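You operate a simulated robot arm through the tools that you are given. There is no shell and no other tool.

Carry out the task below with a simulated robot arm. There is one attempt and no reset: what you move stays moved.

JOB
Change the laser over to block 709: free the table, turn, lock, refocus.

Only the result counts: the job must be done as asked and must still hold three seconds after the hand-in. Knocking over, shifting, dropping, spilling or breaking anything else fails it.

ROBOT AND FRAMES
A 7-joint arm with a two-finger parallel gripper, fixed in place. Base frame: the origin is at the foot of the arm, x ahead of it, y to its left, z up. Readings come in m, degrees, newtons and seconds.
Its first joint turns from -166.0 to 166.0 degrees. Payload 4.4 kg.
The TCP is the grasp point between the finger pads, 0.023 m short of the fingertips. In the tool frame z runs along the fingers and y along their closing line. The gripper opens to 0.094 m. The fingers are 0.038 m wide and 0.01 m thick; the gripper's body (0.054 by 0.096 m) begins 0.039 m behind the TCP.
Orientation is told as [roll, pitch, yaw] about the base's x, y, z axes, in that order, counted from this pose: with the fingers straight down and closing along the base's y, the tool's x points along the base's -x, its y along +y and its z along -z.

CONTROLS
- The arm moves only by the tool move_arm. Its argument "steps" is text: rows parted by semicolons, each of 6 numbers parted by spaces: the shift along the tool's x, y, z in m, then the turn, a rotation vector about the tool's x, y, z in rad. In form: tx ty tz rx ry rz; .... A call has 1 to 20 rows; each row shifts and turns the commanded pose from where the row before left it, along the tool's axes as they then stand. "jaw" is the opening, from 0 (shut) to 1 (fully open), set as the call begins (left out, the last holds). Each row takes 0.2 s and may step no farther than 0.05 m and 8.6 degrees from the row before; otherwise, or with a gripper value out of range, the whole call is refused. A pose out of reach is approached as far as the arm can. The call stops where the force on the tool passes 50 N (or 10 N more than at its start, if that is more) or the arm is blocked; 0.2 s more then pass. Each finger travels about 0.072 m/s and halts on what it meets, pressing with about 23 N; the grip force reading is that of the motor and also rises with nothing between the fingers. The clock runs only during rows and for 0.2 s after the last one: add rows that do not move to give the fingers time. It gives the time, the measured TCP pose, the force on the tool (base axes), the opening and the grip force at its end, in the units of the frame above (readings bear some noise), with the torque about the TCP (base axes, N m) and any sound that the robot's microphone picked up.
- Cameras (640 x 400 px; columns grow to the right, rows downward): "scene" is fixed at [0.0572, -0.6571, 1.2895]; the picture's right is [0.83, -0.56, 0.00], its down [-0.11, -0.16, -0.98] and it looks along [0.55, 0.81, -0.19] (base axes); focal length 373 px, centre (320, 200). "wrist" rides on the gripper at [0.086, 0.016, -0.075] in the tool frame; the picture's right is [-0.18, 0.98, 0.00], its down [-0.58, -0.11, -0.81] and it looks along [-0.79, -0.15, 0.59] (tool axes); focal length 243 px, centre (320, 200). There is no depth. A picture from a camera that has moved, and an enlarged one, comes with that camera's place and axes in the base frame and with its lens. The place of the scene camera against the robot may be out by one fixed shift of up to 0.012 m in any direction.
- grab_frame(camera): a new picture of that camera. The clock stands still meanwhile.
- zoom(camera, box): a new picture of the part [left, top, right, bottom] of that camera's present view, enlarged. The clock stands still meanwhile.
- sign_off(): hands the job in; it is judged then, once.

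Nothing tells you positions but the pictures and the camera data. Unless the task says otherwise, let go and move clear before handing in.

The tools are called after ">>>" as a command line: name --argument value ..., lists and objects as JSON in quotes. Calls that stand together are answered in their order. move_arm: Moves the arm, as the interface text tells. Its arguments: {"type":"object","properties":{"steps":{"type":"string"},"jaw":{"type":"number"}},"required":["steps"]} The other tools are called the same way: grab_frame (camera) takes a picture; zoom (camera, box) takes an enlarged picture of a part of a camera's view; sign_off () hands the job in.

At the start:

```text
time: 0.0
eef_pos: [0.5473, 0.4487, 1.1634]
tool_rot: [0.0, 0.0, 0.1]
force: [-0.5, -0.3, -0.1]
torque: [-0.01, -0.01, 0.0]
grip_width: 0.0941
gripper_force: 0.0
```

scene: 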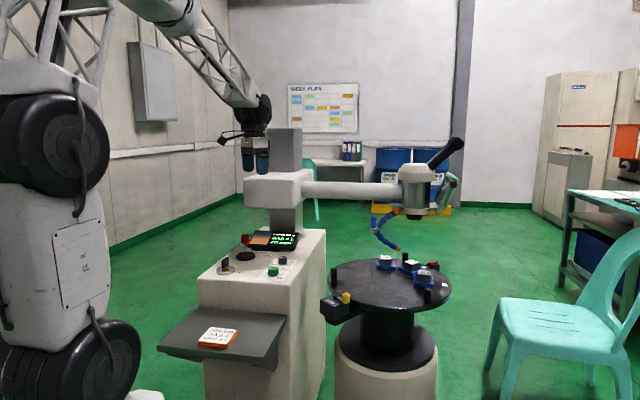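
wrist: 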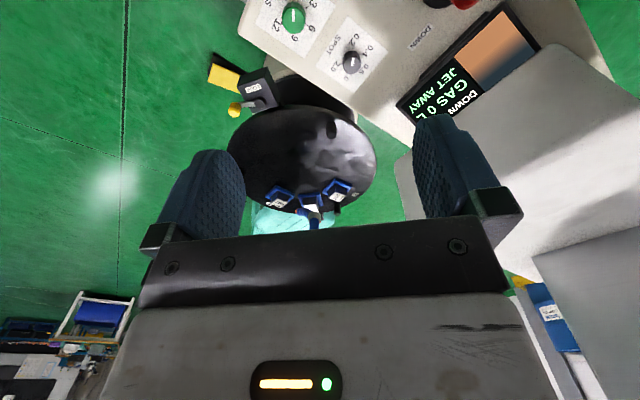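

I see a laser column with a control cabinet (display, knobs), a rotary table with blocks, and a laser head with a lever. I'll zoom in on each part before moving anything.

>>> zoom --camera "scene" --box '[200, 220, 330, 300]'

>>> zoom --camera "scene" --box '[310, 230, 470, 330]'

>>> zoom --camera "scene" --box '[350, 130, 480, 260]'

>>> zoom --camera "scene" --box '[150, 300, 290, 380]'

>>> zoom --camera "scene" --box '[280, 75, 370, 140]'

>>> zoom --camera "wrist" --box '[200, 0, 600, 240]'

```text
4.92 times, centred on (265, 260) of scene
camera zoom: at [0.0572, -0.6571, 1.2895], right [0.83, -0.56, 0.0], down [-0.11, -0.16, -0.98], along [0.55, 0.81, -0.19], focal length 1834 px, centre (591, -95)
```

zoom: 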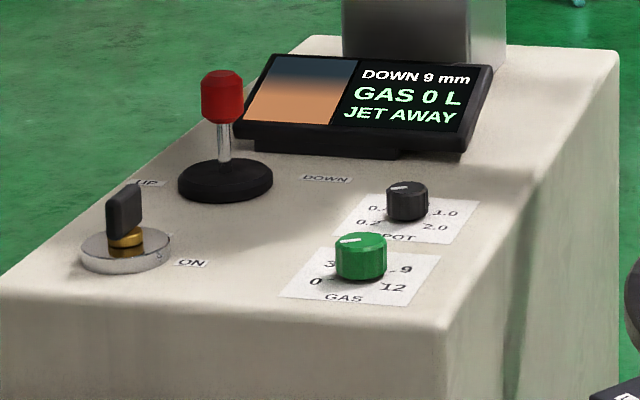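

```text
4.00 times, centred on (390, 280) of scene
camera zoom: at [0.0572, -0.6571, 1.2895], right [0.83, -0.56, 0.0], down [-0.11, -0.16, -0.98], along [0.55, 0.81, -0.19], focal length 1490 px, centre (40, -120)
```

zoom: 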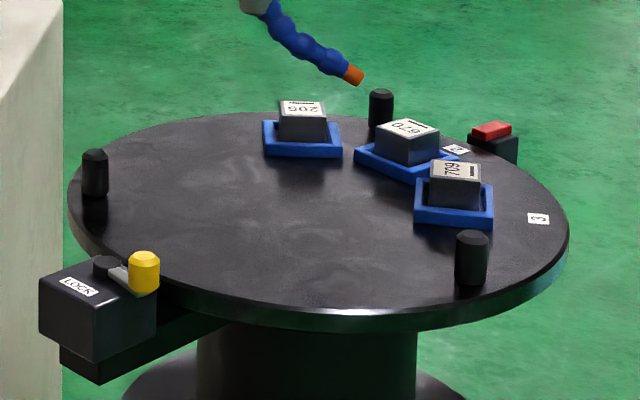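

```text
3.08 times, centred on (415, 195) of scene
camera zoom: at [0.0572, -0.6571, 1.2895], right [0.83, -0.56, 0.0], down [-0.11, -0.16, -0.98], along [0.55, 0.81, -0.19], focal length 1146 px, centre (28, 215)
```

zoom: 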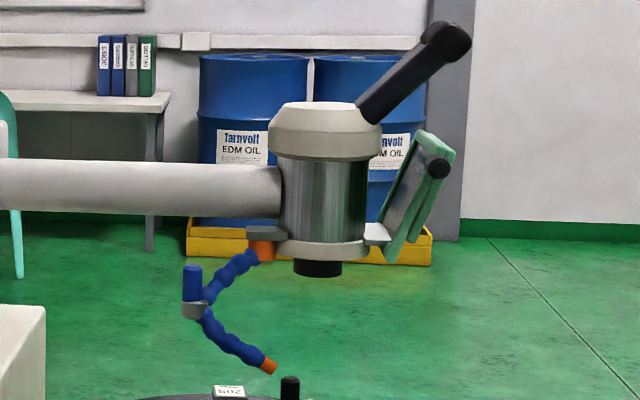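

```text
4.57 times, centred on (220, 340) of scene
camera zoom: at [0.0572, -0.6571, 1.2895], right [0.83, -0.56, 0.0], down [-0.11, -0.16, -0.98], along [0.55, 0.81, -0.19], focal length 1703 px, centre (777, -440)
```

zoom: 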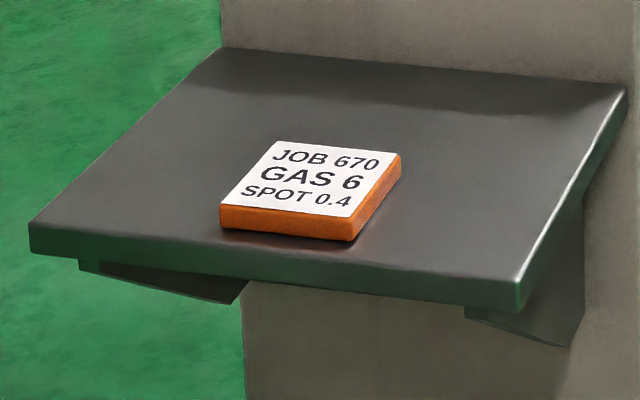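

```text
6.15 times, centred on (325, 108) of scene
camera zoom: at [0.0572, -0.6571, 1.2895], right [0.83, -0.56, 0.0], down [-0.11, -0.16, -0.98], along [0.55, 0.81, -0.19], focal length 2293 px, centre (289, 769)
```

zoom: 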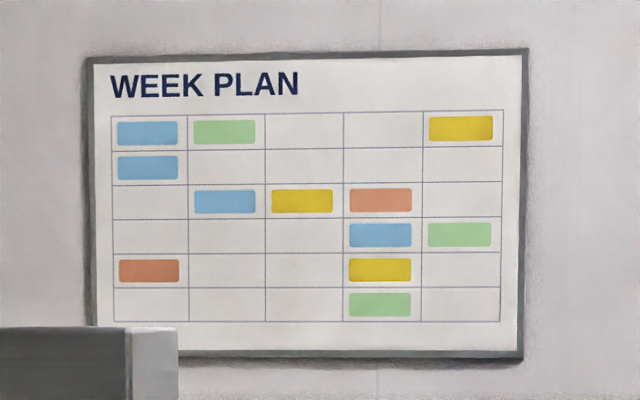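

```text
1.60 times, centred on (400, 120) of wrist
camera zoom: at [0.4601, 0.4646, 1.2374], right [0.18, 0.98, 0.0], down [0.58, -0.11, 0.81], along [0.79, -0.15, -0.59], focal length 388 px, centre (192, 328)
```

zoom: 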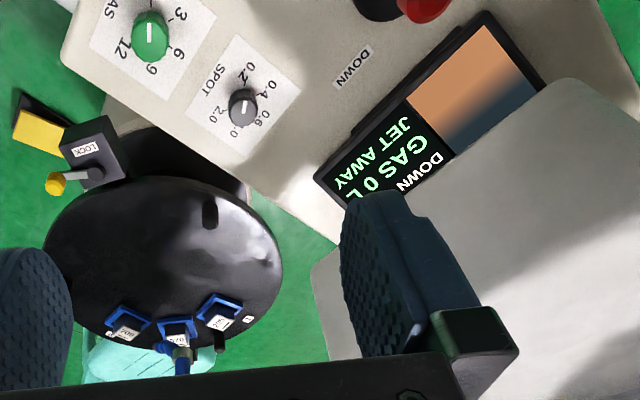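

The block labels read 205, 670 and 709, with 670 seemingly under the lens, and there's a table LOCK lever (yellow), pegs on the rim and an UP/DOWN joystick on the cabinet. I'll back the gripper off toward the base so the wrist camera can see the panel and table.

>>> move_arm --steps "0.05 0 0 0 0 0; 0.05 0 0 0 0 0; 0.05 0 0 0 0 0; 0.05 0 0 0 0 0; 0 0 0 0 0 0"

>>> grab_frame --camera "wrist"

>>> grab_frame --camera "scene"

```text
time: 1.2
eef_pos: [0.3465, 0.4489, 1.1616]
tool_rot: [0.0, 0.0, 0.1]
force: [0.0, -0.3, 0.2]
torque: [-0.02, -0.01, 0.03]
grip_width: 0.0942
gripper_force: 0.1
```

```text
taken
camera wrist: at [0.2601, 0.4647, 1.2373], right [0.18, 0.98, 0.0], down [0.58, -0.11, 0.81], along [0.79, -0.15, -0.59], focal length 243 px, centre (320, 200)
```

wrist: 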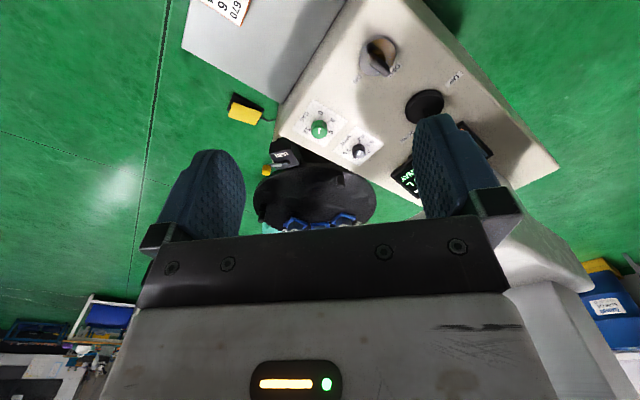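

```text
taken
```

scene: 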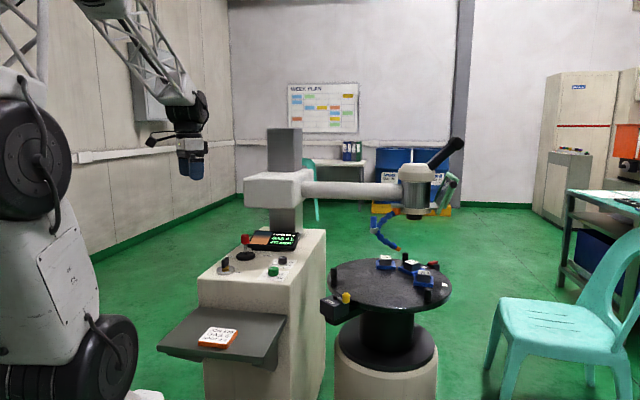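

I triangulated the main items: table centre about (1.02, 0.30) with its top near z 0.72, lens above block 670 at about (1.15, 0.305), lock knob at about (0.743, 0.212, 0.747), joystick at about (0.57, 0.615). Next I'll move above and in front of the lock for a close look.

>>> move_arm --steps "-0.025 -0.028 0.02 0 0 0; -0.025 -0.028 0.02 0 0 0; -0.025 -0.028 0.02 0 0 0; -0.025 -0.028 0.02 0 0 0; -0.025 -0.028 0.02 0 0 0; -0.025 -0.028 0.02 0 0 0; -0.025 -0.028 0.02 0 0 0; -0.025 -0.028 0.02 0 0 0; 0 0 0 0 0 0"

>>> grab_frame --camera "wrist"

>>> grab_frame --camera "scene"

```text
time: 3.2
eef_pos: [0.5486, 0.2214, 1.0011]
tool_rot: [-0.1, -0.1, 0.0]
force: [1.0, 0.1, -0.1]
torque: [0.01, 0.04, 0.02]
grip_width: 0.0944
gripper_force: 0.1
```

```text
taken
camera wrist: at [0.4617, 0.2387, 1.0768], right [0.18, 0.98, 0.0], down [0.58, -0.11, 0.81], along [0.79, -0.15, -0.59], focal length 243 px, centre (320, 200)
```

wrist: 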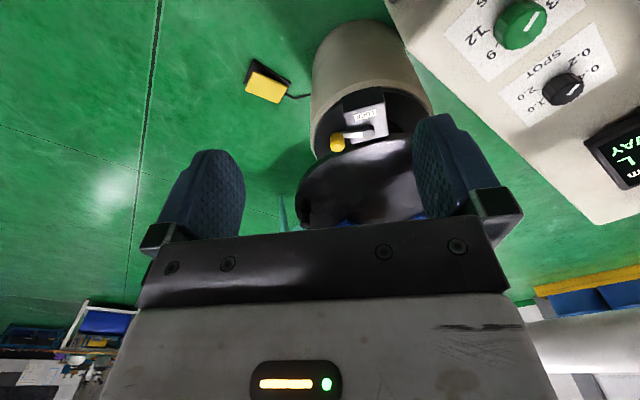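

```text
taken
```

scene: 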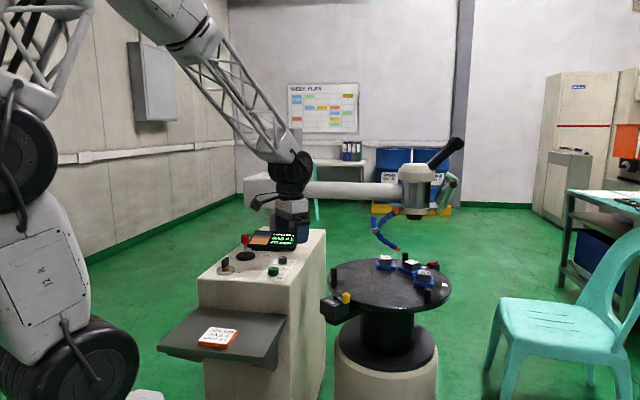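

>>> zoom --camera "wrist" --box '[290, 70, 450, 230]'

>>> zoom --camera "scene" --box '[312, 280, 372, 330]'

>>> zoom --camera "scene" --box '[370, 240, 450, 310]'

```text
2.50 times, centred on (370, 150) of wrist
camera zoom: at [0.4617, 0.2387, 1.0768], right [0.18, 0.98, 0.0], down [0.58, -0.11, 0.81], along [0.79, -0.15, -0.59], focal length 606 px, centre (195, 325)
```

zoom: 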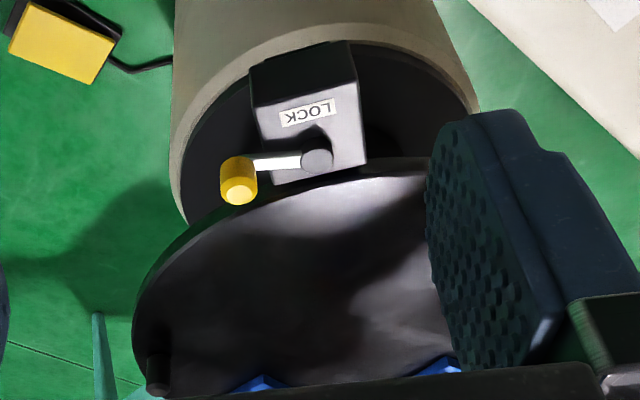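

```text
8.00 times, centred on (342, 305) of scene
camera zoom: at [0.0572, -0.6571, 1.2895], right [0.83, -0.56, 0.0], down [-0.11, -0.16, -0.98], along [0.55, 0.81, -0.19], focal length 2981 px, centre (144, -640)
```

zoom: 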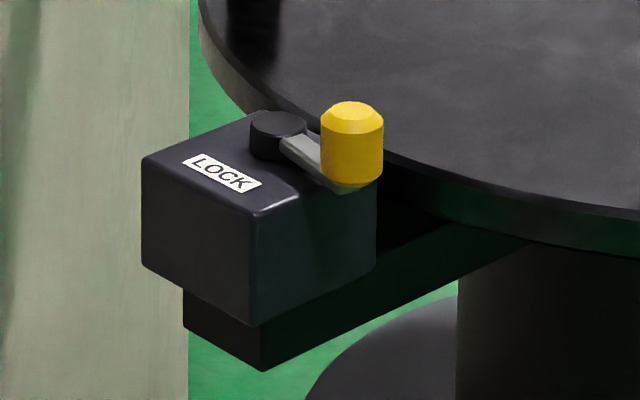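

```text
5.71 times, centred on (410, 275) of scene
camera zoom: at [0.0572, -0.6571, 1.2895], right [0.83, -0.56, 0.0], down [-0.11, -0.16, -0.98], along [0.55, 0.81, -0.19], focal length 2129 px, centre (-194, -229)
```

zoom: 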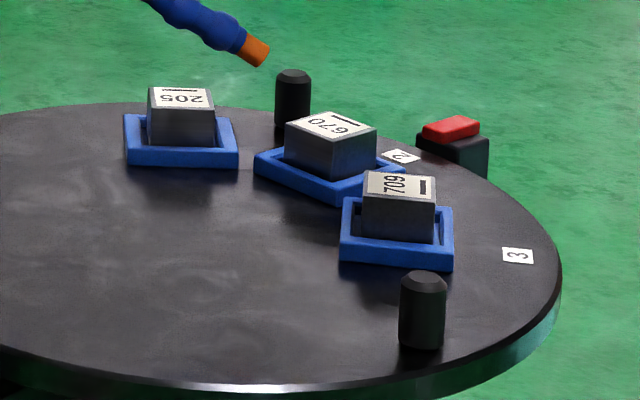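

The LOCK box has a vertical pivot near (0.756, 0.274) and a yellow knob near (0.750, 0.216), so the lever points toward −y; a red index marker sits on the rim next to station "2". I'll yaw the tool 90° so the fingers close along x, then go over the knob.

>>> move_arm --steps "0 0 0 0 0 -0.1428; 0 0 0 0 0 -0.1428; 0 0 0 0 0 -0.1428; 0 0 0 0 0 -0.1428; 0 0 0 0 0 -0.1428; 0 0 0 0 0 -0.1428; 0 0 0 0 0 -0.1428; 0 0 0 0 0 -0.1428; 0 0 0 0 0 -0.1428; 0 0 0 0 0 -0.1428; 0 0 0 0 0 -0.1428; 0 -0.04 0.02 0 0 0; 0 -0.04 0.02 0 0 0; 0 -0.04 0.02 0 0 0; 0 -0.04 0.02 0 0 0; 0 0 0 0 0 0"

>>> grab_frame --camera "wrist"

>>> grab_frame --camera "scene"

```text
time: 6.6
eef_pos: [0.7083, 0.2227, 0.9223]
tool_rot: [0.0, 0.1, 90.0]
force: [0.4, 0.5, -1.1]
torque: [-0.04, 0.0, 0.0]
grip_width: 0.094
gripper_force: 0.1
```

```text
taken
camera wrist: at [0.6911, 0.1371, 0.9972], right [-0.98, 0.18, 0.0], down [0.11, 0.58, 0.81], along [0.15, 0.79, -0.59], focal length 243 px, centre (320, 200)
```

wrist: 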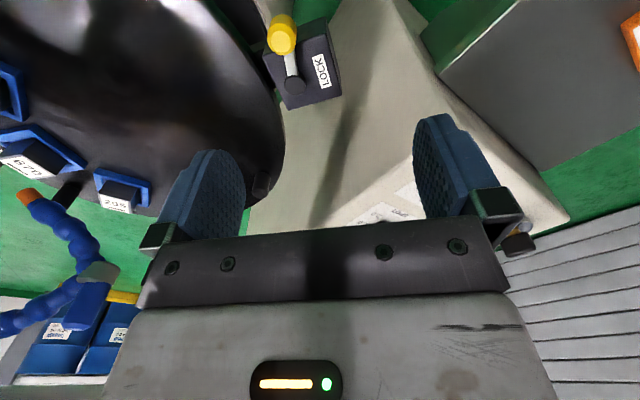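

```text
taken
```

scene: 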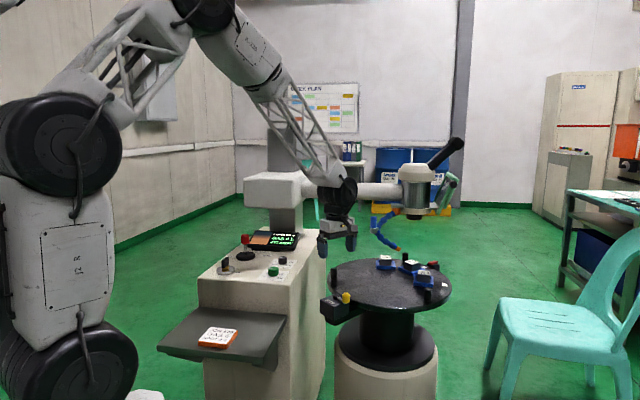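

>>> zoom --camera "wrist" --box '[230, 0, 380, 120]'

>>> zoom --camera "wrist" --box '[0, 60, 240, 240]'

```text
3.33 times, centred on (305, 60) of wrist
camera zoom: at [0.6911, 0.1371, 0.9972], right [-0.98, 0.18, 0.0], down [0.11, 0.58, 0.81], along [0.15, 0.79, -0.59], focal length 809 px, centre (370, 667)
```

zoom: 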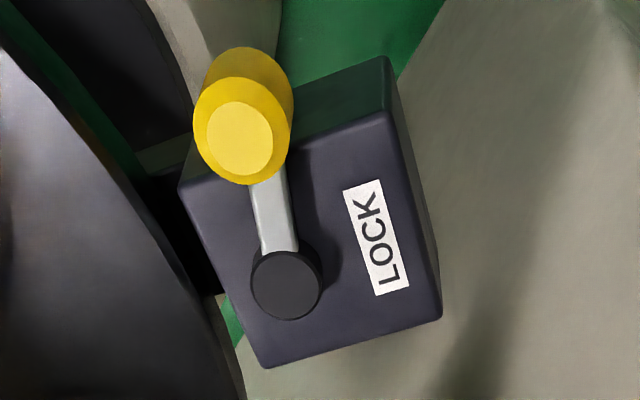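

```text
2.22 times, centred on (120, 150) of wrist
camera zoom: at [0.6911, 0.1371, 0.9972], right [-0.98, 0.18, 0.0], down [0.11, 0.58, 0.81], along [0.15, 0.79, -0.59], focal length 539 px, centre (764, 311)
```

zoom: 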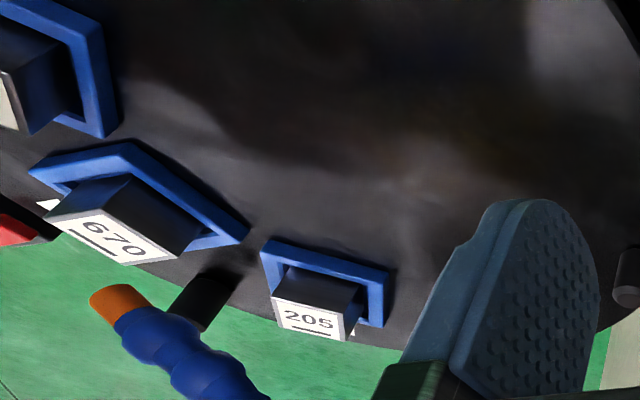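

The knob top is near (0.741, 0.218, 0.759) and the pivot near (0.7445, 0.273), so the lever is about 55 mm long. I'll go down above the knob with a partly open jaw and check the alignment before gripping.

>>> move_arm --steps "0.00125 -0.0082 0.03 0 0 0; 0.00125 -0.0082 0.03 0 0 0; 0.00125 -0.0082 0.03 0 0 0; 0.00125 -0.0082 0.03 0 0 0; 0 0 0 0 0 0" --jaw 0.55

>>> grab_frame --camera "wrist"

>>> zoom --camera "scene" --box '[290, 230, 390, 330]'

```text
time: 7.8
eef_pos: [0.741, 0.2198, 0.8016]
tool_rot: [0.0, 0.0, 90.1]
force: [-0.3, 0.0, 0.3]
torque: [0.02, 0.02, -0.01]
grip_width: 0.0516
gripper_force: 0.1
```

```text
taken
camera wrist: at [0.7243, 0.1339, 0.8769], right [-0.98, 0.18, 0.0], down [0.11, 0.58, 0.81], along [0.15, 0.79, -0.59], focal length 243 px, centre (320, 200)
```

wrist: 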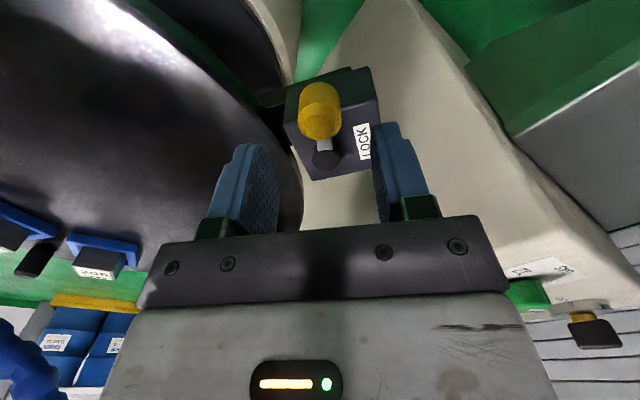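

```text
4.00 times, centred on (340, 280) of scene
camera zoom: at [0.0572, -0.6571, 1.2895], right [0.83, -0.56, 0.0], down [-0.11, -0.16, -0.98], along [0.55, 0.81, -0.19], focal length 1490 px, centre (240, -120)
```

zoom: 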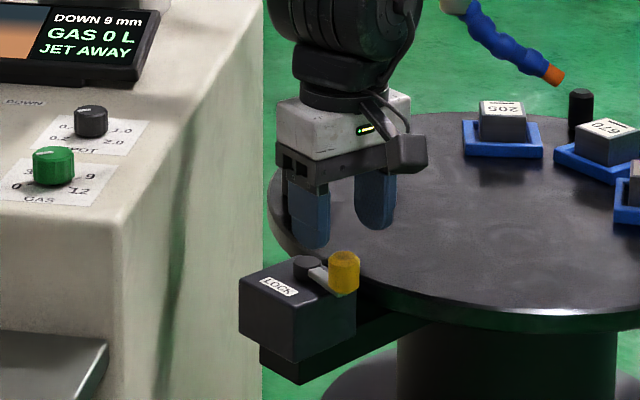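

The knob sits centred between the fingers at (0.7415, 0.220). I'll go down to z about 0.752 and close on it.

>>> move_arm --steps "0 0 0.02 0 0 0; 0 0 0.02 0 0 0; 0 0 0.009 0 0 0; 0 0 0 0 0 0"

>>> grab_frame --camera "wrist"

>>> zoom --camera "scene" --box '[290, 230, 390, 330]'

```text
time: 8.8
eef_pos: [0.7399, 0.2205, 0.7515]
tool_rot: [0.1, 0.0, 90.0]
force: [0.0, 0.1, 0.3]
torque: [0.01, -0.01, -0.01]
grip_width: 0.0516
gripper_force: 0.1
```

```text
taken
camera wrist: at [0.7234, 0.1336, 0.8276], right [-0.98, 0.18, 0.0], down [0.11, 0.58, 0.81], along [0.15, 0.79, -0.59], focal length 243 px, centre (320, 200)
```

wrist: 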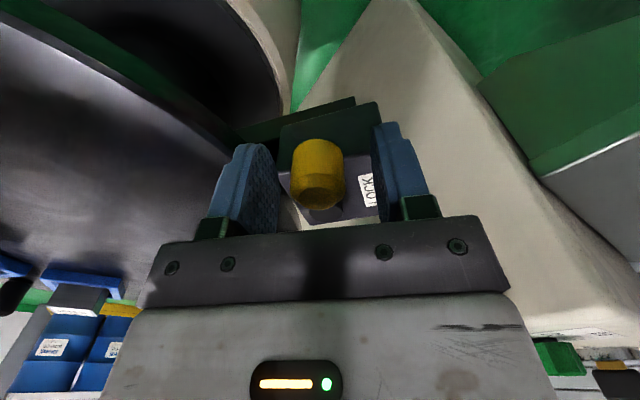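

```text
4.00 times, centred on (340, 280) of scene
camera zoom: at [0.0572, -0.6571, 1.2895], right [0.83, -0.56, 0.0], down [-0.11, -0.16, -0.98], along [0.55, 0.81, -0.19], focal length 1490 px, centre (240, -120)
```

zoom: 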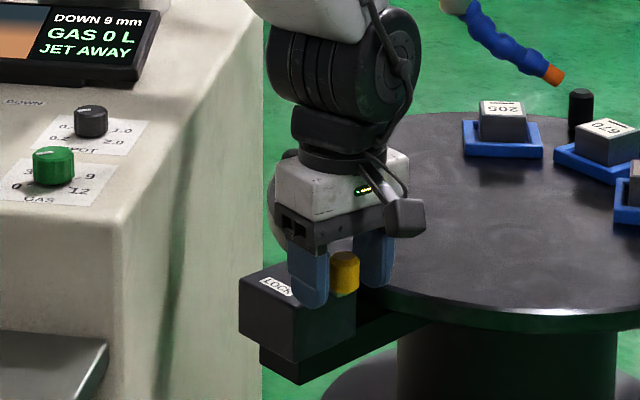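

>>> move_arm --steps "0 0 0 0 0 0; 0 0 0 0 0 0; 0 0 0 0 0 0; 0 0 0 0 0 0" --jaw 0.0

```text
time: 9.8
eef_pos: [0.7411, 0.2197, 0.7533]
tool_rot: [0.0, 0.1, 90.0]
force: [-0.8, 0.3, 1.0]
torque: [0.02, -0.02, 0.08]
grip_width: 0.0246
gripper_force: 44.9
```

The knob is gripped at a width of 24.6 mm. I'll test the lever gently by nudging it toward −x and reading the force.

>>> move_arm --steps "0 0.004 0 0 0 0; 0 0 0 0 0 0"

```text
time: 10.4
eef_pos: [0.7355, 0.2196, 0.7538]
tool_rot: [0.0, 0.0, 90.0]
force: [10.6, -4.6, -5.9]
torque: [0.21, -0.08, -0.52]
grip_width: 0.0245
gripper_force: 44.9
```

>>> move_arm --steps "0 0.004 0 0 0 0; 0 0 0 0 0 0"

>>> grab_frame --camera "wrist"

```text
time: 11.0
eef_pos: [0.7311, 0.2202, 0.7531]
tool_rot: [0.0, 0.0, 90.0]
force: [9.9, 7.4, -13.1]
torque: [0.09, -0.34, -0.42]
grip_width: 0.0248
gripper_force: 45.1
```

```text
taken
camera wrist: at [0.7147, 0.1333, 0.8277], right [-0.98, 0.18, 0.0], down [0.11, 0.58, 0.81], along [0.15, 0.79, -0.59], focal length 243 px, centre (320, 200)
```

wrist: 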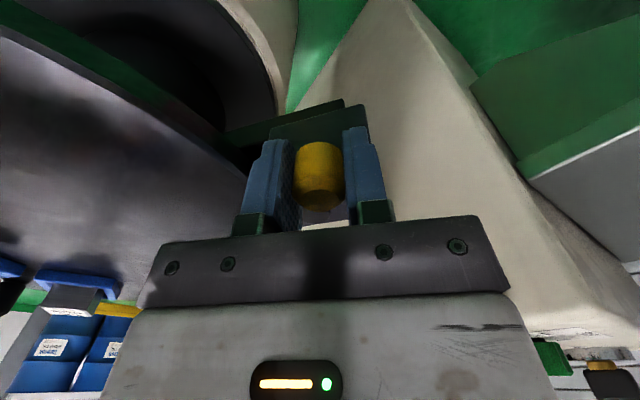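

The force stays near 10 N while the knob keeps moving, so the lever does turn toward −x. I'll follow its arc around the pivot and rotate the gripper with it.

>>> move_arm --steps "0 0 0 0 0 0.125; 0 0 0 0 0 0.125; -0.00046 0.00705 0 0 0 0.1309; -0.00046 0.00705 0 0 0 0.1309; -0.00046 0.00705 0 0 0 0.1309; 0 0 0 0 0 0"

>>> grab_frame --camera "wrist"

>>> zoom --camera "scene" --box '[290, 230, 390, 330]'

```text
time: 12.4
eef_pos: [0.7131, 0.228, 0.7529]
tool_rot: [0.0, 0.0, 53.1]
force: [3.2, -11.3, -17.8]
torque: [-0.29, -0.29, -0.46]
grip_width: 0.0246
gripper_force: 44.2
```

```text
taken
camera wrist: at [0.6474, 0.1687, 0.8278], right [-0.68, 0.74, 0.0], down [0.44, 0.4, 0.81], along [0.59, 0.54, -0.59], focal length 243 px, centre (320, 200)
```

wrist: 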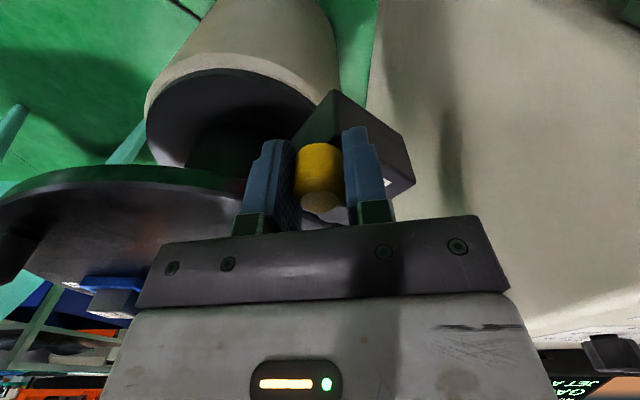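

```text
4.00 times, centred on (340, 280) of scene
camera zoom: at [0.0572, -0.6571, 1.2895], right [0.83, -0.56, 0.0], down [-0.11, -0.16, -0.98], along [0.55, 0.81, -0.19], focal length 1490 px, centre (240, -120)
```

zoom: 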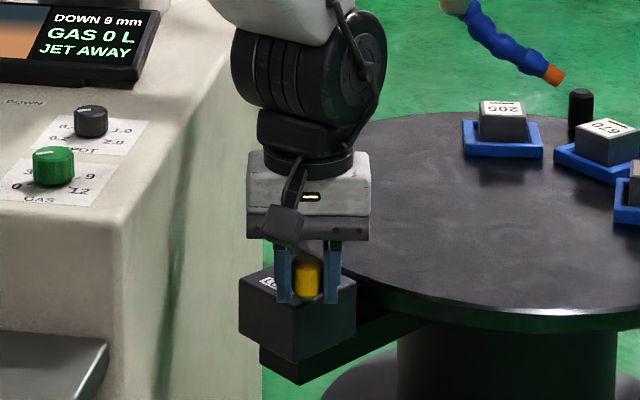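

>>> move_arm --steps "-0.00046 0.00705 0 0 0 0.1309; -0.00046 0.00705 0 0 0 0.1309; -0.00046 0.00705 0 0 0 0.1309; 0 0 0 0 0 0"

>>> zoom --camera "scene" --box '[230, 210, 390, 330]'

```text
time: 13.4
eef_pos: [0.6996, 0.2444, 0.7521]
tool_rot: [0.0, 0.0, 30.6]
force: [-18.1, -17.2, -6.7]
torque: [-0.72, 0.39, -0.22]
grip_width: 0.0246
gripper_force: 45.1
```

```text
3.33 times, centred on (310, 270) of scene
camera zoom: at [0.0572, -0.6571, 1.2895], right [0.83, -0.56, 0.0], down [-0.11, -0.16, -0.98], along [0.55, 0.81, -0.19], focal length 1242 px, centre (353, -33)
```

zoom: 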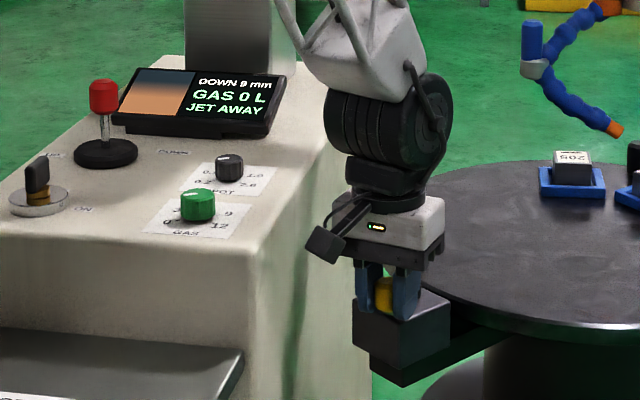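

The lever is turning easily, with the tangential force only about 5 N, but my arc radius is a little small. I'll ease outward and continue.

>>> move_arm --steps "0.0025 0 0 0 0 0; 0 0.0074 0 0 0 0.1309; 0 0.0074 0 0 0 0.1309; 0 0 0 0 0 0"

```text
time: 14.1
eef_pos: [0.6953, 0.2487, 0.7538]
tool_rot: [0.0, -0.1, 22.0]
force: [12.7, -18.6, -6.8]
torque: [0.07, 0.17, -0.02]
grip_width: 0.0247
gripper_force: 45.1
stopped in row 3: the force on the tool passed its limit at 65 N (the readings are from after the stop); the commanded pose is now the measured one
```

The lever hit a firm end stop after roughly 60°, which should be the free position. I'll release it, lift, and check the display and lever.

>>> move_arm --steps "0 0 0 0 0 0; 0 0 0 0 0 0; 0 0 -0.03 0 0 0; 0 0 -0.04 0 0 0; 0 0 -0.04 0 0 0; 0 0 0 0 0 0" --jaw 0.55

>>> grab_frame --camera "wrist"

>>> zoom --camera "scene" --box '[230, 210, 390, 330]'

```text
time: 15.5
eef_pos: [0.6935, 0.2492, 0.8639]
tool_rot: [-0.1, -0.1, 22.1]
force: [0.2, 0.3, -0.3]
torque: [-0.01, 0.0, 0.01]
grip_width: 0.0518
gripper_force: 0.1
```

```text
taken
camera wrist: at [0.607, 0.232, 0.9384], right [-0.2, 0.98, 0.0], down [0.58, 0.12, 0.81], along [0.79, 0.16, -0.59], focal length 243 px, centre (320, 200)
```

wrist: 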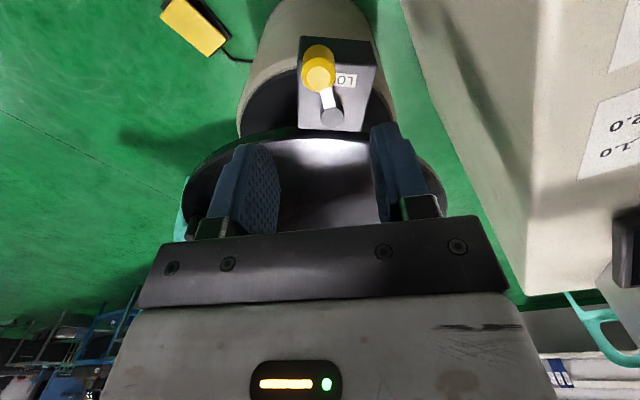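

```text
3.33 times, centred on (310, 270) of scene
camera zoom: at [0.0572, -0.6571, 1.2895], right [0.83, -0.56, 0.0], down [-0.11, -0.16, -0.98], along [0.55, 0.81, -0.19], focal length 1242 px, centre (353, -33)
```

zoom: 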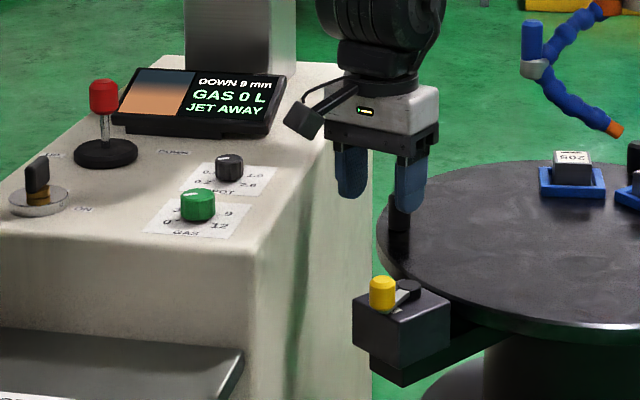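

The lever now points outward at its end stop, so the table should be free. I'll rise, yaw to about −10° and approach rim peg A, which I put near (0.838, 0.419), for a look before grasping.

>>> move_arm --steps "0 0 -0.035 0 0 0.14; 0 0 -0.035 0 0 0.14; 0 0 0 0 0 0.14; 0 0 0 0 0 0.14; -0.007 0.032 0 0 0 0; -0.007 0.032 0 0 0 0; -0.007 0.032 0 0 0 0; -0.007 0.032 0 0 0 0; 0 0 0 0 0 0" --jaw 0.7

>>> grab_frame --camera "wrist"

>>> grab_frame --camera "scene"

```text
time: 17.5
eef_pos: [0.7443, 0.3706, 0.9325]
tool_rot: [0.0, -0.2, -10.2]
force: [0.2, 0.6, 0.2]
torque: [0.02, 0.01, -0.01]
grip_width: 0.0659
gripper_force: 0.0
```

```text
taken
camera wrist: at [0.6613, 0.4023, 1.0079], right [0.35, 0.94, 0.0], down [0.55, -0.21, 0.81], along [0.76, -0.28, -0.59], focal length 243 px, centre (320, 200)
```

wrist: 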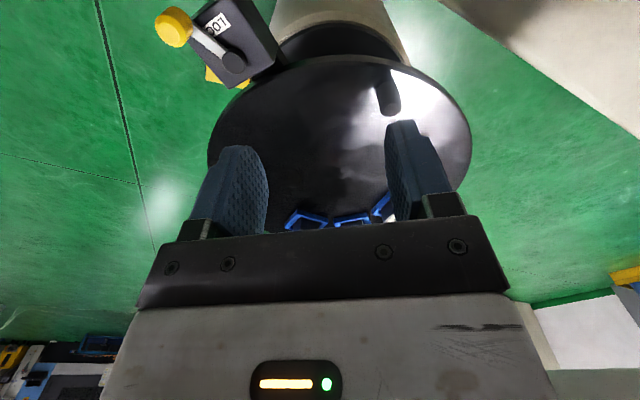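

```text
taken
```

scene: 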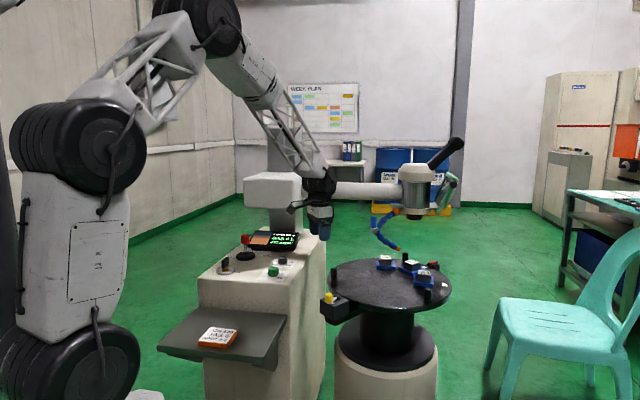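

>>> zoom --camera "wrist" --box '[320, 40, 480, 140]'

>>> zoom --camera "wrist" --box '[190, 40, 490, 240]'

```text
4.00 times, centred on (400, 90) of wrist
camera zoom: at [0.6613, 0.4023, 1.0079], right [0.35, 0.94, 0.0], down [0.55, -0.21, 0.81], along [0.76, -0.28, -0.59], focal length 970 px, centre (0, 640)
```

zoom: 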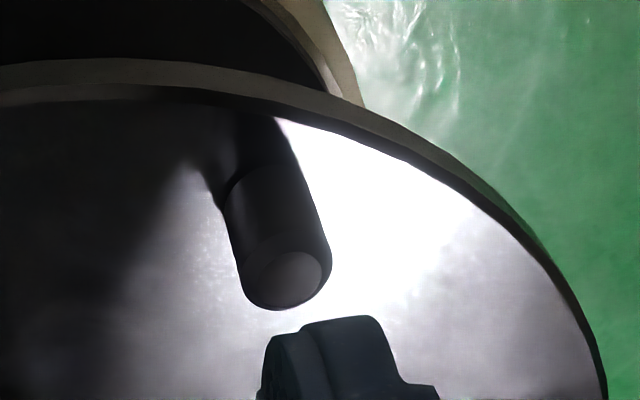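

```text
2.00 times, centred on (340, 140) of wrist
camera zoom: at [0.6613, 0.4023, 1.0079], right [0.35, 0.94, 0.0], down [0.55, -0.21, 0.81], along [0.76, -0.28, -0.59], focal length 485 px, centre (280, 320)
```

zoom: 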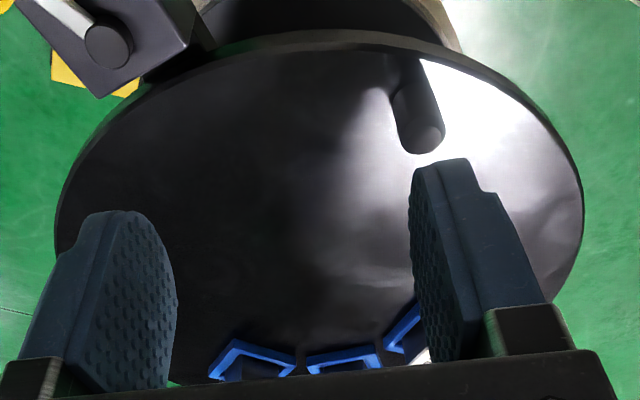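

Combining several views, I put peg A at about (0.845, 0.422) with its top near z 0.76, the table centre at about (1.01, 0.303), and 709 about 50° clockwise of the laser station. I'll hover above peg A.

>>> move_arm --steps "-0.03 0.0228 0.0233 0 0 0; -0.03 0.0228 0.0233 0 0 0; -0.03 0.0228 0.0233 0 0 0; 0 0 0 0 0 0"

>>> grab_frame --camera "wrist"

>>> zoom --camera "scene" --box '[230, 190, 390, 310]'

```text
time: 18.5
eef_pos: [0.844, 0.4221, 0.8635]
tool_rot: [0.0, -0.1, -10.1]
force: [-0.6, 0.8, 0.2]
torque: [-0.01, -0.01, 0.0]
grip_width: 0.0659
gripper_force: 0.1
```

```text
taken
camera wrist: at [0.7611, 0.4536, 0.9382], right [0.35, 0.94, 0.0], down [0.55, -0.21, 0.81], along [0.76, -0.28, -0.59], focal length 243 px, centre (320, 200)
```

wrist: 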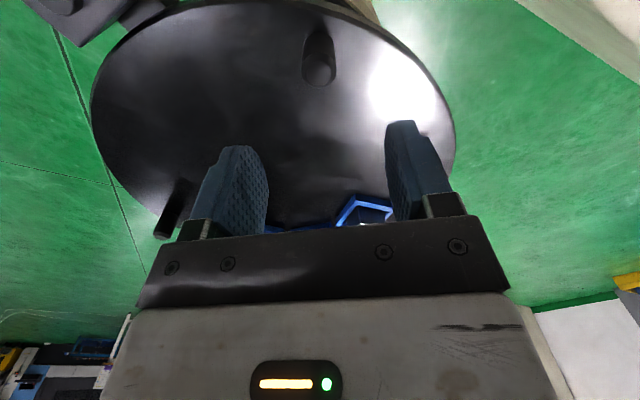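

```text
3.33 times, centred on (310, 250) of scene
camera zoom: at [0.0572, -0.6571, 1.2895], right [0.83, -0.56, 0.0], down [-0.11, -0.16, -0.98], along [0.55, 0.81, -0.19], focal length 1242 px, centre (353, 33)
```

zoom: 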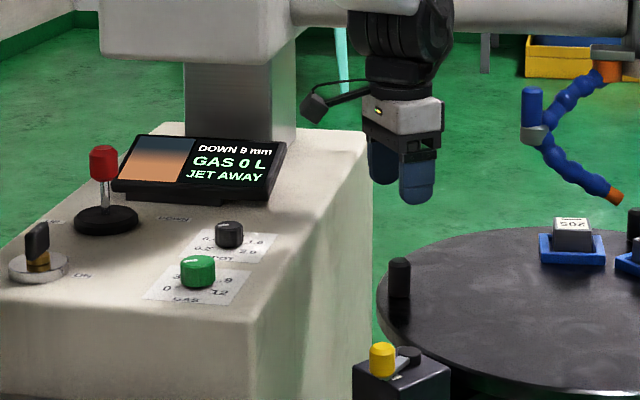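

Peg A is centred between the fingers. I'll descend onto it.

>>> move_arm --steps "0 0 0.0275 0 0 0; 0 0 0.0275 0 0 0; 0 0 0.0275 0 0 0; 0 0 0.0275 0 0 0; 0 0 0 0 0 0"

>>> grab_frame --camera "wrist"

>>> zoom --camera "scene" --box '[230, 190, 390, 310]'

```text
time: 19.7
eef_pos: [0.8447, 0.4214, 0.7531]
tool_rot: [0.0, -0.1, -10.2]
force: [0.3, 0.1, -1.0]
torque: [0.03, -0.01, -0.04]
grip_width: 0.0657
gripper_force: 0.1
```

```text
taken
camera wrist: at [0.7622, 0.452, 0.8273], right [0.35, 0.94, 0.0], down [0.55, -0.21, 0.81], along [0.76, -0.28, -0.59], focal length 243 px, centre (320, 200)
```

wrist: 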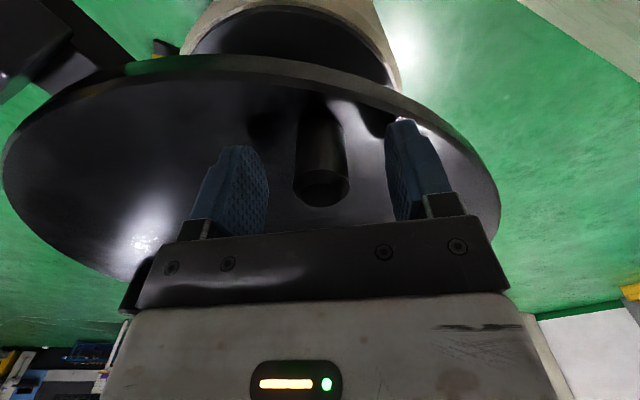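

```text
3.33 times, centred on (310, 250) of scene
camera zoom: at [0.0572, -0.6571, 1.2895], right [0.83, -0.56, 0.0], down [-0.11, -0.16, -0.98], along [0.55, 0.81, -0.19], focal length 1242 px, centre (353, 33)
```

zoom: 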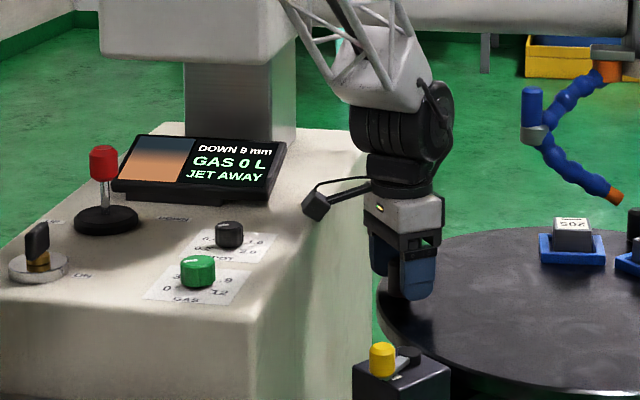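

>>> move_arm --steps "0 0 0 0 0 0; 0 0 0 0 0 0; 0 0 0 0 0 0; 0 0 0 0 0 0" --jaw 0.0

>>> grab_frame --camera "wrist"

```text
time: 20.7
eef_pos: [0.8447, 0.4213, 0.752]
tool_rot: [0.0, 0.0, -9.9]
force: [-4.1, 5.9, -0.7]
torque: [-0.57, -0.18, 0.1]
grip_width: 0.0259
gripper_force: 45.5
```

```text
taken
camera wrist: at [0.762, 0.4523, 0.8275], right [0.35, 0.94, 0.0], down [0.55, -0.21, 0.81], along [0.76, -0.28, -0.59], focal length 243 px, centre (320, 200)
```

wrist: 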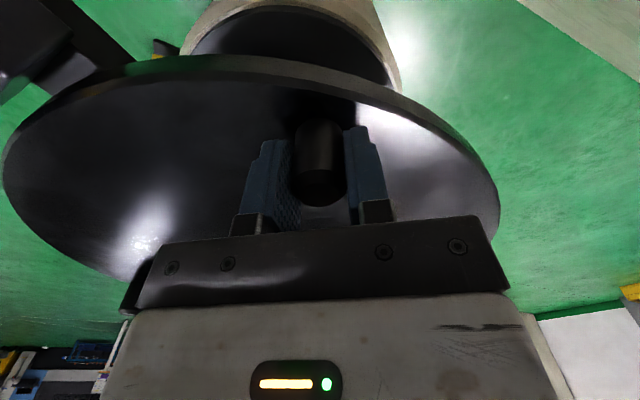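

Peg A is gripped at a width of 26 mm. I'll turn the table about 8° counter-clockwise along the arc as a test and check forces and motion.

>>> move_arm --steps "0.0028 -0.0065 0 0 0 -0.0349; 0.0028 -0.0065 0 0 0 -0.0349; 0.0028 -0.0065 0 0 0 -0.0349; 0.0028 -0.0065 0 0 0 -0.0349; 0 0 0 0 0 0"

>>> zoom --camera "scene" --box '[310, 200, 470, 320]'

```text
time: 21.9
eef_pos: [0.8297, 0.3964, 0.7526]
tool_rot: [0.0, -0.1, -2.1]
force: [1.1, -1.4, -21.1]
torque: [0.72, -0.14, 0.11]
grip_width: 0.0256
gripper_force: 44.7
```

```text
3.33 times, centred on (390, 260) of scene
camera zoom: at [0.0572, -0.6571, 1.2895], right [0.83, -0.56, 0.0], down [-0.11, -0.16, -0.98], along [0.55, 0.81, -0.19], focal length 1242 px, centre (87, 0)
```

zoom: 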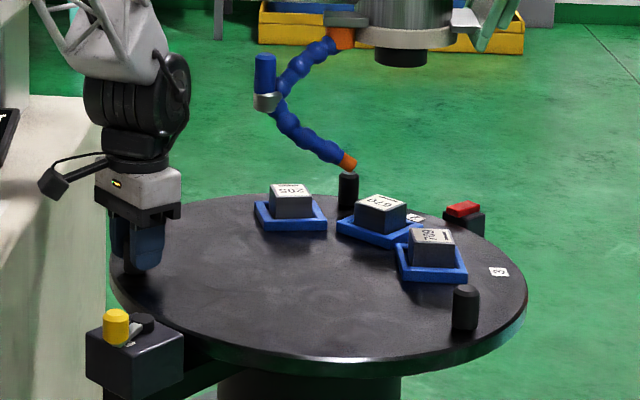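

The table turns freely, the force is low and the jet tip (about z 0.84) is well above the blocks. I'll continue another 28°.

>>> move_arm --steps "0.00475 -0.01105 0 0 0 -0.0593; 0.00475 -0.01105 0 0 0 -0.0593; 0.00475 -0.01105 0 0 0 -0.0593; 0.00475 -0.01105 0 0 0 -0.0593; 0.00475 -0.01105 0 0 0 -0.0593; 0.00475 -0.01105 0 0 0 -0.0593; 0.00475 -0.01105 0 0 0 -0.0593; 0.00475 -0.01105 0 0 0 -0.0593; 0 0 0 0 0 0"

>>> zoom --camera "scene" --box '[310, 200, 470, 320]'

```text
time: 23.9
eef_pos: [0.8085, 0.3051, 0.7545]
tool_rot: [-0.1, -0.1, 25.2]
force: [-16.3, -1.8, -29.9]
torque: [0.46, 0.48, 0.01]
grip_width: 0.0259
gripper_force: 45.1
```

```text
3.33 times, centred on (390, 260) of scene
camera zoom: at [0.0572, -0.6571, 1.2895], right [0.83, -0.56, 0.0], down [-0.11, -0.16, -0.98], along [0.55, 0.81, -0.19], focal length 1242 px, centre (87, 0)
```

zoom: 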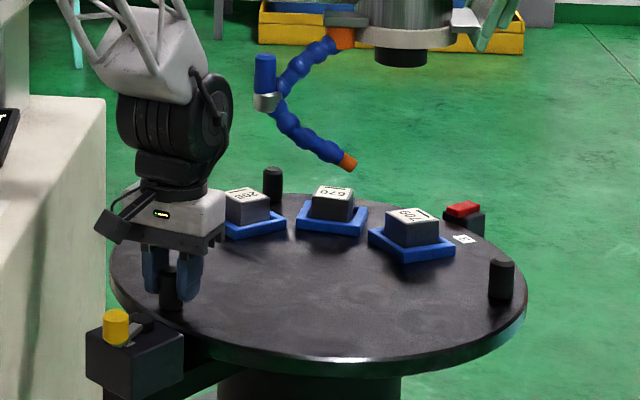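

About 35° is done and label "3" is approaching the red pointer. I'll relieve the small radial and vertical load and turn another 12°.

>>> move_arm --steps "0.00136 0.00064 0.002 0 0 0; 0.00431 -0.00973 0 0 0 -0.05236; 0.00431 -0.00973 0 0 0 -0.05236; 0.00431 -0.00973 0 0 0 -0.05236; 0.00431 -0.00973 0 0 0 -0.05236; 0 0 0 0 0 0"

>>> zoom --camera "scene" --box '[310, 200, 470, 320]'

>>> zoom --camera "scene" --box '[395, 240, 455, 290]'

>>> zoom --camera "scene" --box '[240, 220, 310, 270]'

```text
time: 25.3
eef_pos: [0.8134, 0.2615, 0.7556]
tool_rot: [-0.2, -0.3, 37.3]
force: [39.3, 6.9, 3.2]
torque: [0.6, 0.01, 0.13]
grip_width: 0.026
gripper_force: 45.5
```

```text
3.33 times, centred on (390, 260) of scene
camera zoom: at [0.0572, -0.6571, 1.2895], right [0.83, -0.56, 0.0], down [-0.11, -0.16, -0.98], along [0.55, 0.81, -0.19], focal length 1242 px, centre (87, 0)
```

zoom: 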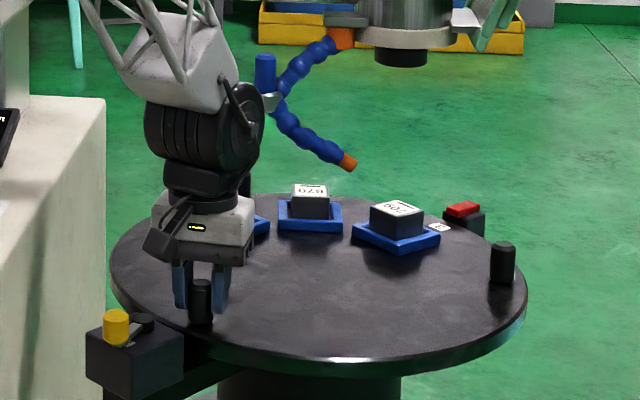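

```text
8.00 times, centred on (425, 265) of scene
camera zoom: at [0.0572, -0.6571, 1.2895], right [0.83, -0.56, 0.0], down [-0.11, -0.16, -0.98], along [0.55, 0.81, -0.19], focal length 2981 px, centre (-520, -320)
```

zoom: 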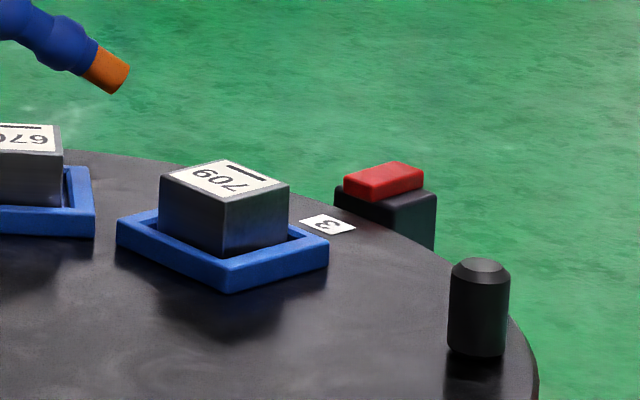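

```text
8.00 times, centred on (275, 245) of scene
camera zoom: at [0.0572, -0.6571, 1.2895], right [0.83, -0.56, 0.0], down [-0.11, -0.16, -0.98], along [0.55, 0.81, -0.19], focal length 2981 px, centre (680, -160)
```

zoom: 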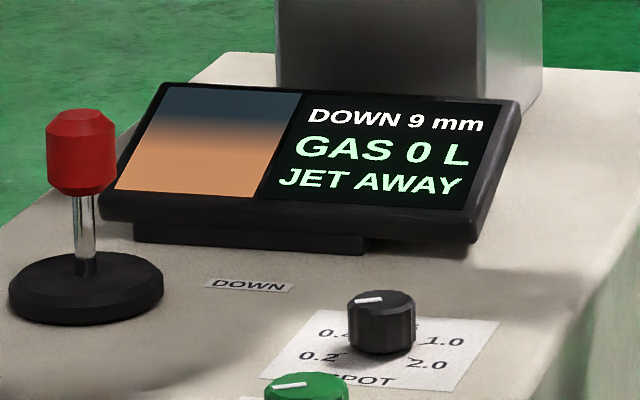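

The table has turned about 47° and label "3" is about 2–3° short of where "2" started. I'll relieve the radial load and add 2.5°, then compare.

>>> move_arm --steps "-0.0032 -0.0015 0 0 0 0; 0.0018 -0.0041 0 0 0 -0.022; 0.0018 -0.0041 0 0 0 -0.022; 0 0 0 0 0 0"

>>> zoom --camera "scene" --box '[370, 240, 450, 310]'

>>> zoom --camera "scene" --box '[240, 220, 310, 270]'

```text
time: 26.3
eef_pos: [0.8162, 0.2524, 0.7519]
tool_rot: [0.0, -0.2, 39.7]
force: [-23.8, -5.7, 28.7]
torque: [0.37, 0.78, 0.0]
grip_width: 0.0259
gripper_force: 45.3
```

```text
5.71 times, centred on (410, 275) of scene
camera zoom: at [0.0572, -0.6571, 1.2895], right [0.83, -0.56, 0.0], down [-0.11, -0.16, -0.98], along [0.55, 0.81, -0.19], focal length 2129 px, centre (-194, -229)
```

zoom: 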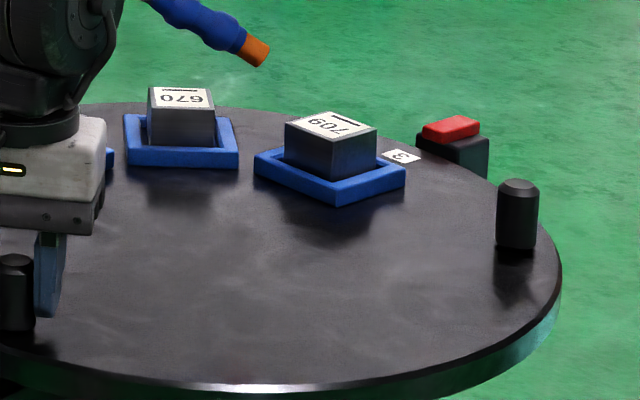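

```text
8.00 times, centred on (275, 245) of scene
camera zoom: at [0.0572, -0.6571, 1.2895], right [0.83, -0.56, 0.0], down [-0.11, -0.16, -0.98], along [0.55, 0.81, -0.19], focal length 2981 px, centre (680, -160)
```

zoom: 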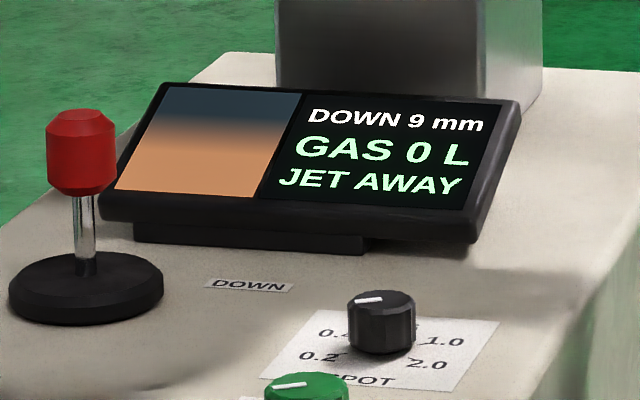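

With the same zoom box, label "3", the 709 tray and the 670 tray now sit exactly where "2", 670 and 205 sat before, so the table is indexed. I'll relieve the residual load, release the peg without disturbing it and rise.

>>> move_arm --steps "0.002 0.0009 -0.002 0 0 0; 0 0 0 0 0 0"

>>> move_arm --steps "0 0 0 0 0 0; 0 0 0 0 0 0; 0 0 -0.03 0 0 0; 0 0 -0.04 0 0 0; 0 0 -0.04 0 0 0; 0 0 0 0 0 0" --jaw 0.55

>>> zoom --camera "scene" --box '[370, 240, 450, 310]'

>>> grab_frame --camera "wrist"

```text
time: 26.9
eef_pos: [0.8135, 0.2536, 0.7529]
tool_rot: [-0.1, -0.2, 39.6]
force: [27.4, 5.1, -27.5]
torque: [0.62, 0.16, 0.06]
grip_width: 0.026
gripper_force: 45.4
```

```text
time: 28.3
eef_pos: [0.8128, 0.2548, 0.8621]
tool_rot: [-0.1, -0.2, 39.7]
force: [0.3, 0.3, -0.1]
torque: [0.0, 0.02, 0.02]
grip_width: 0.0516
gripper_force: 0.0
```

```text
5.71 times, centred on (410, 275) of scene
camera zoom: at [0.0572, -0.6571, 1.2895], right [0.83, -0.56, 0.0], down [-0.11, -0.16, -0.98], along [0.55, 0.81, -0.19], focal length 2129 px, centre (-194, -229)
```

zoom: 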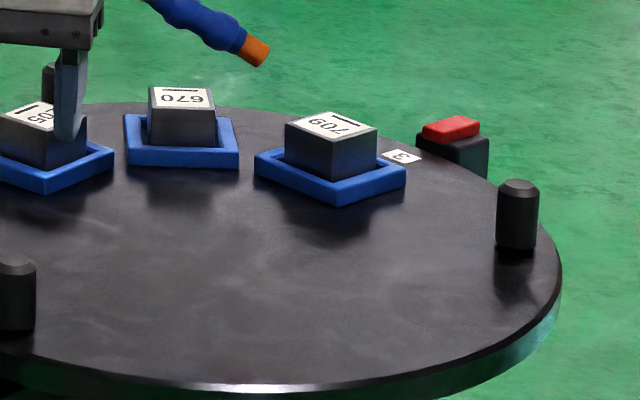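

```text
taken
camera wrist: at [0.7348, 0.2119, 0.9379], right [-0.49, 0.87, 0.0], down [0.52, 0.29, 0.81], along [0.71, 0.39, -0.59], focal length 243 px, centre (320, 200)
```

wrist: 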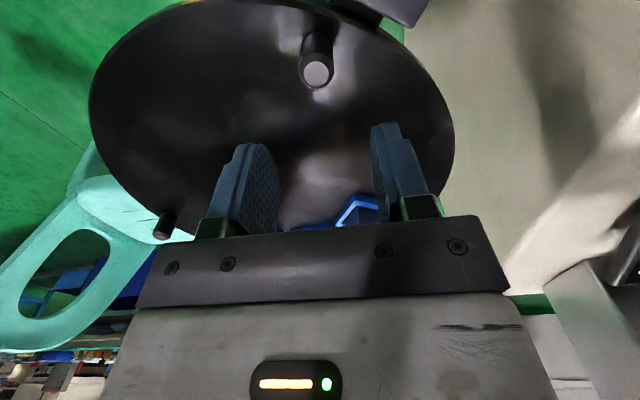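

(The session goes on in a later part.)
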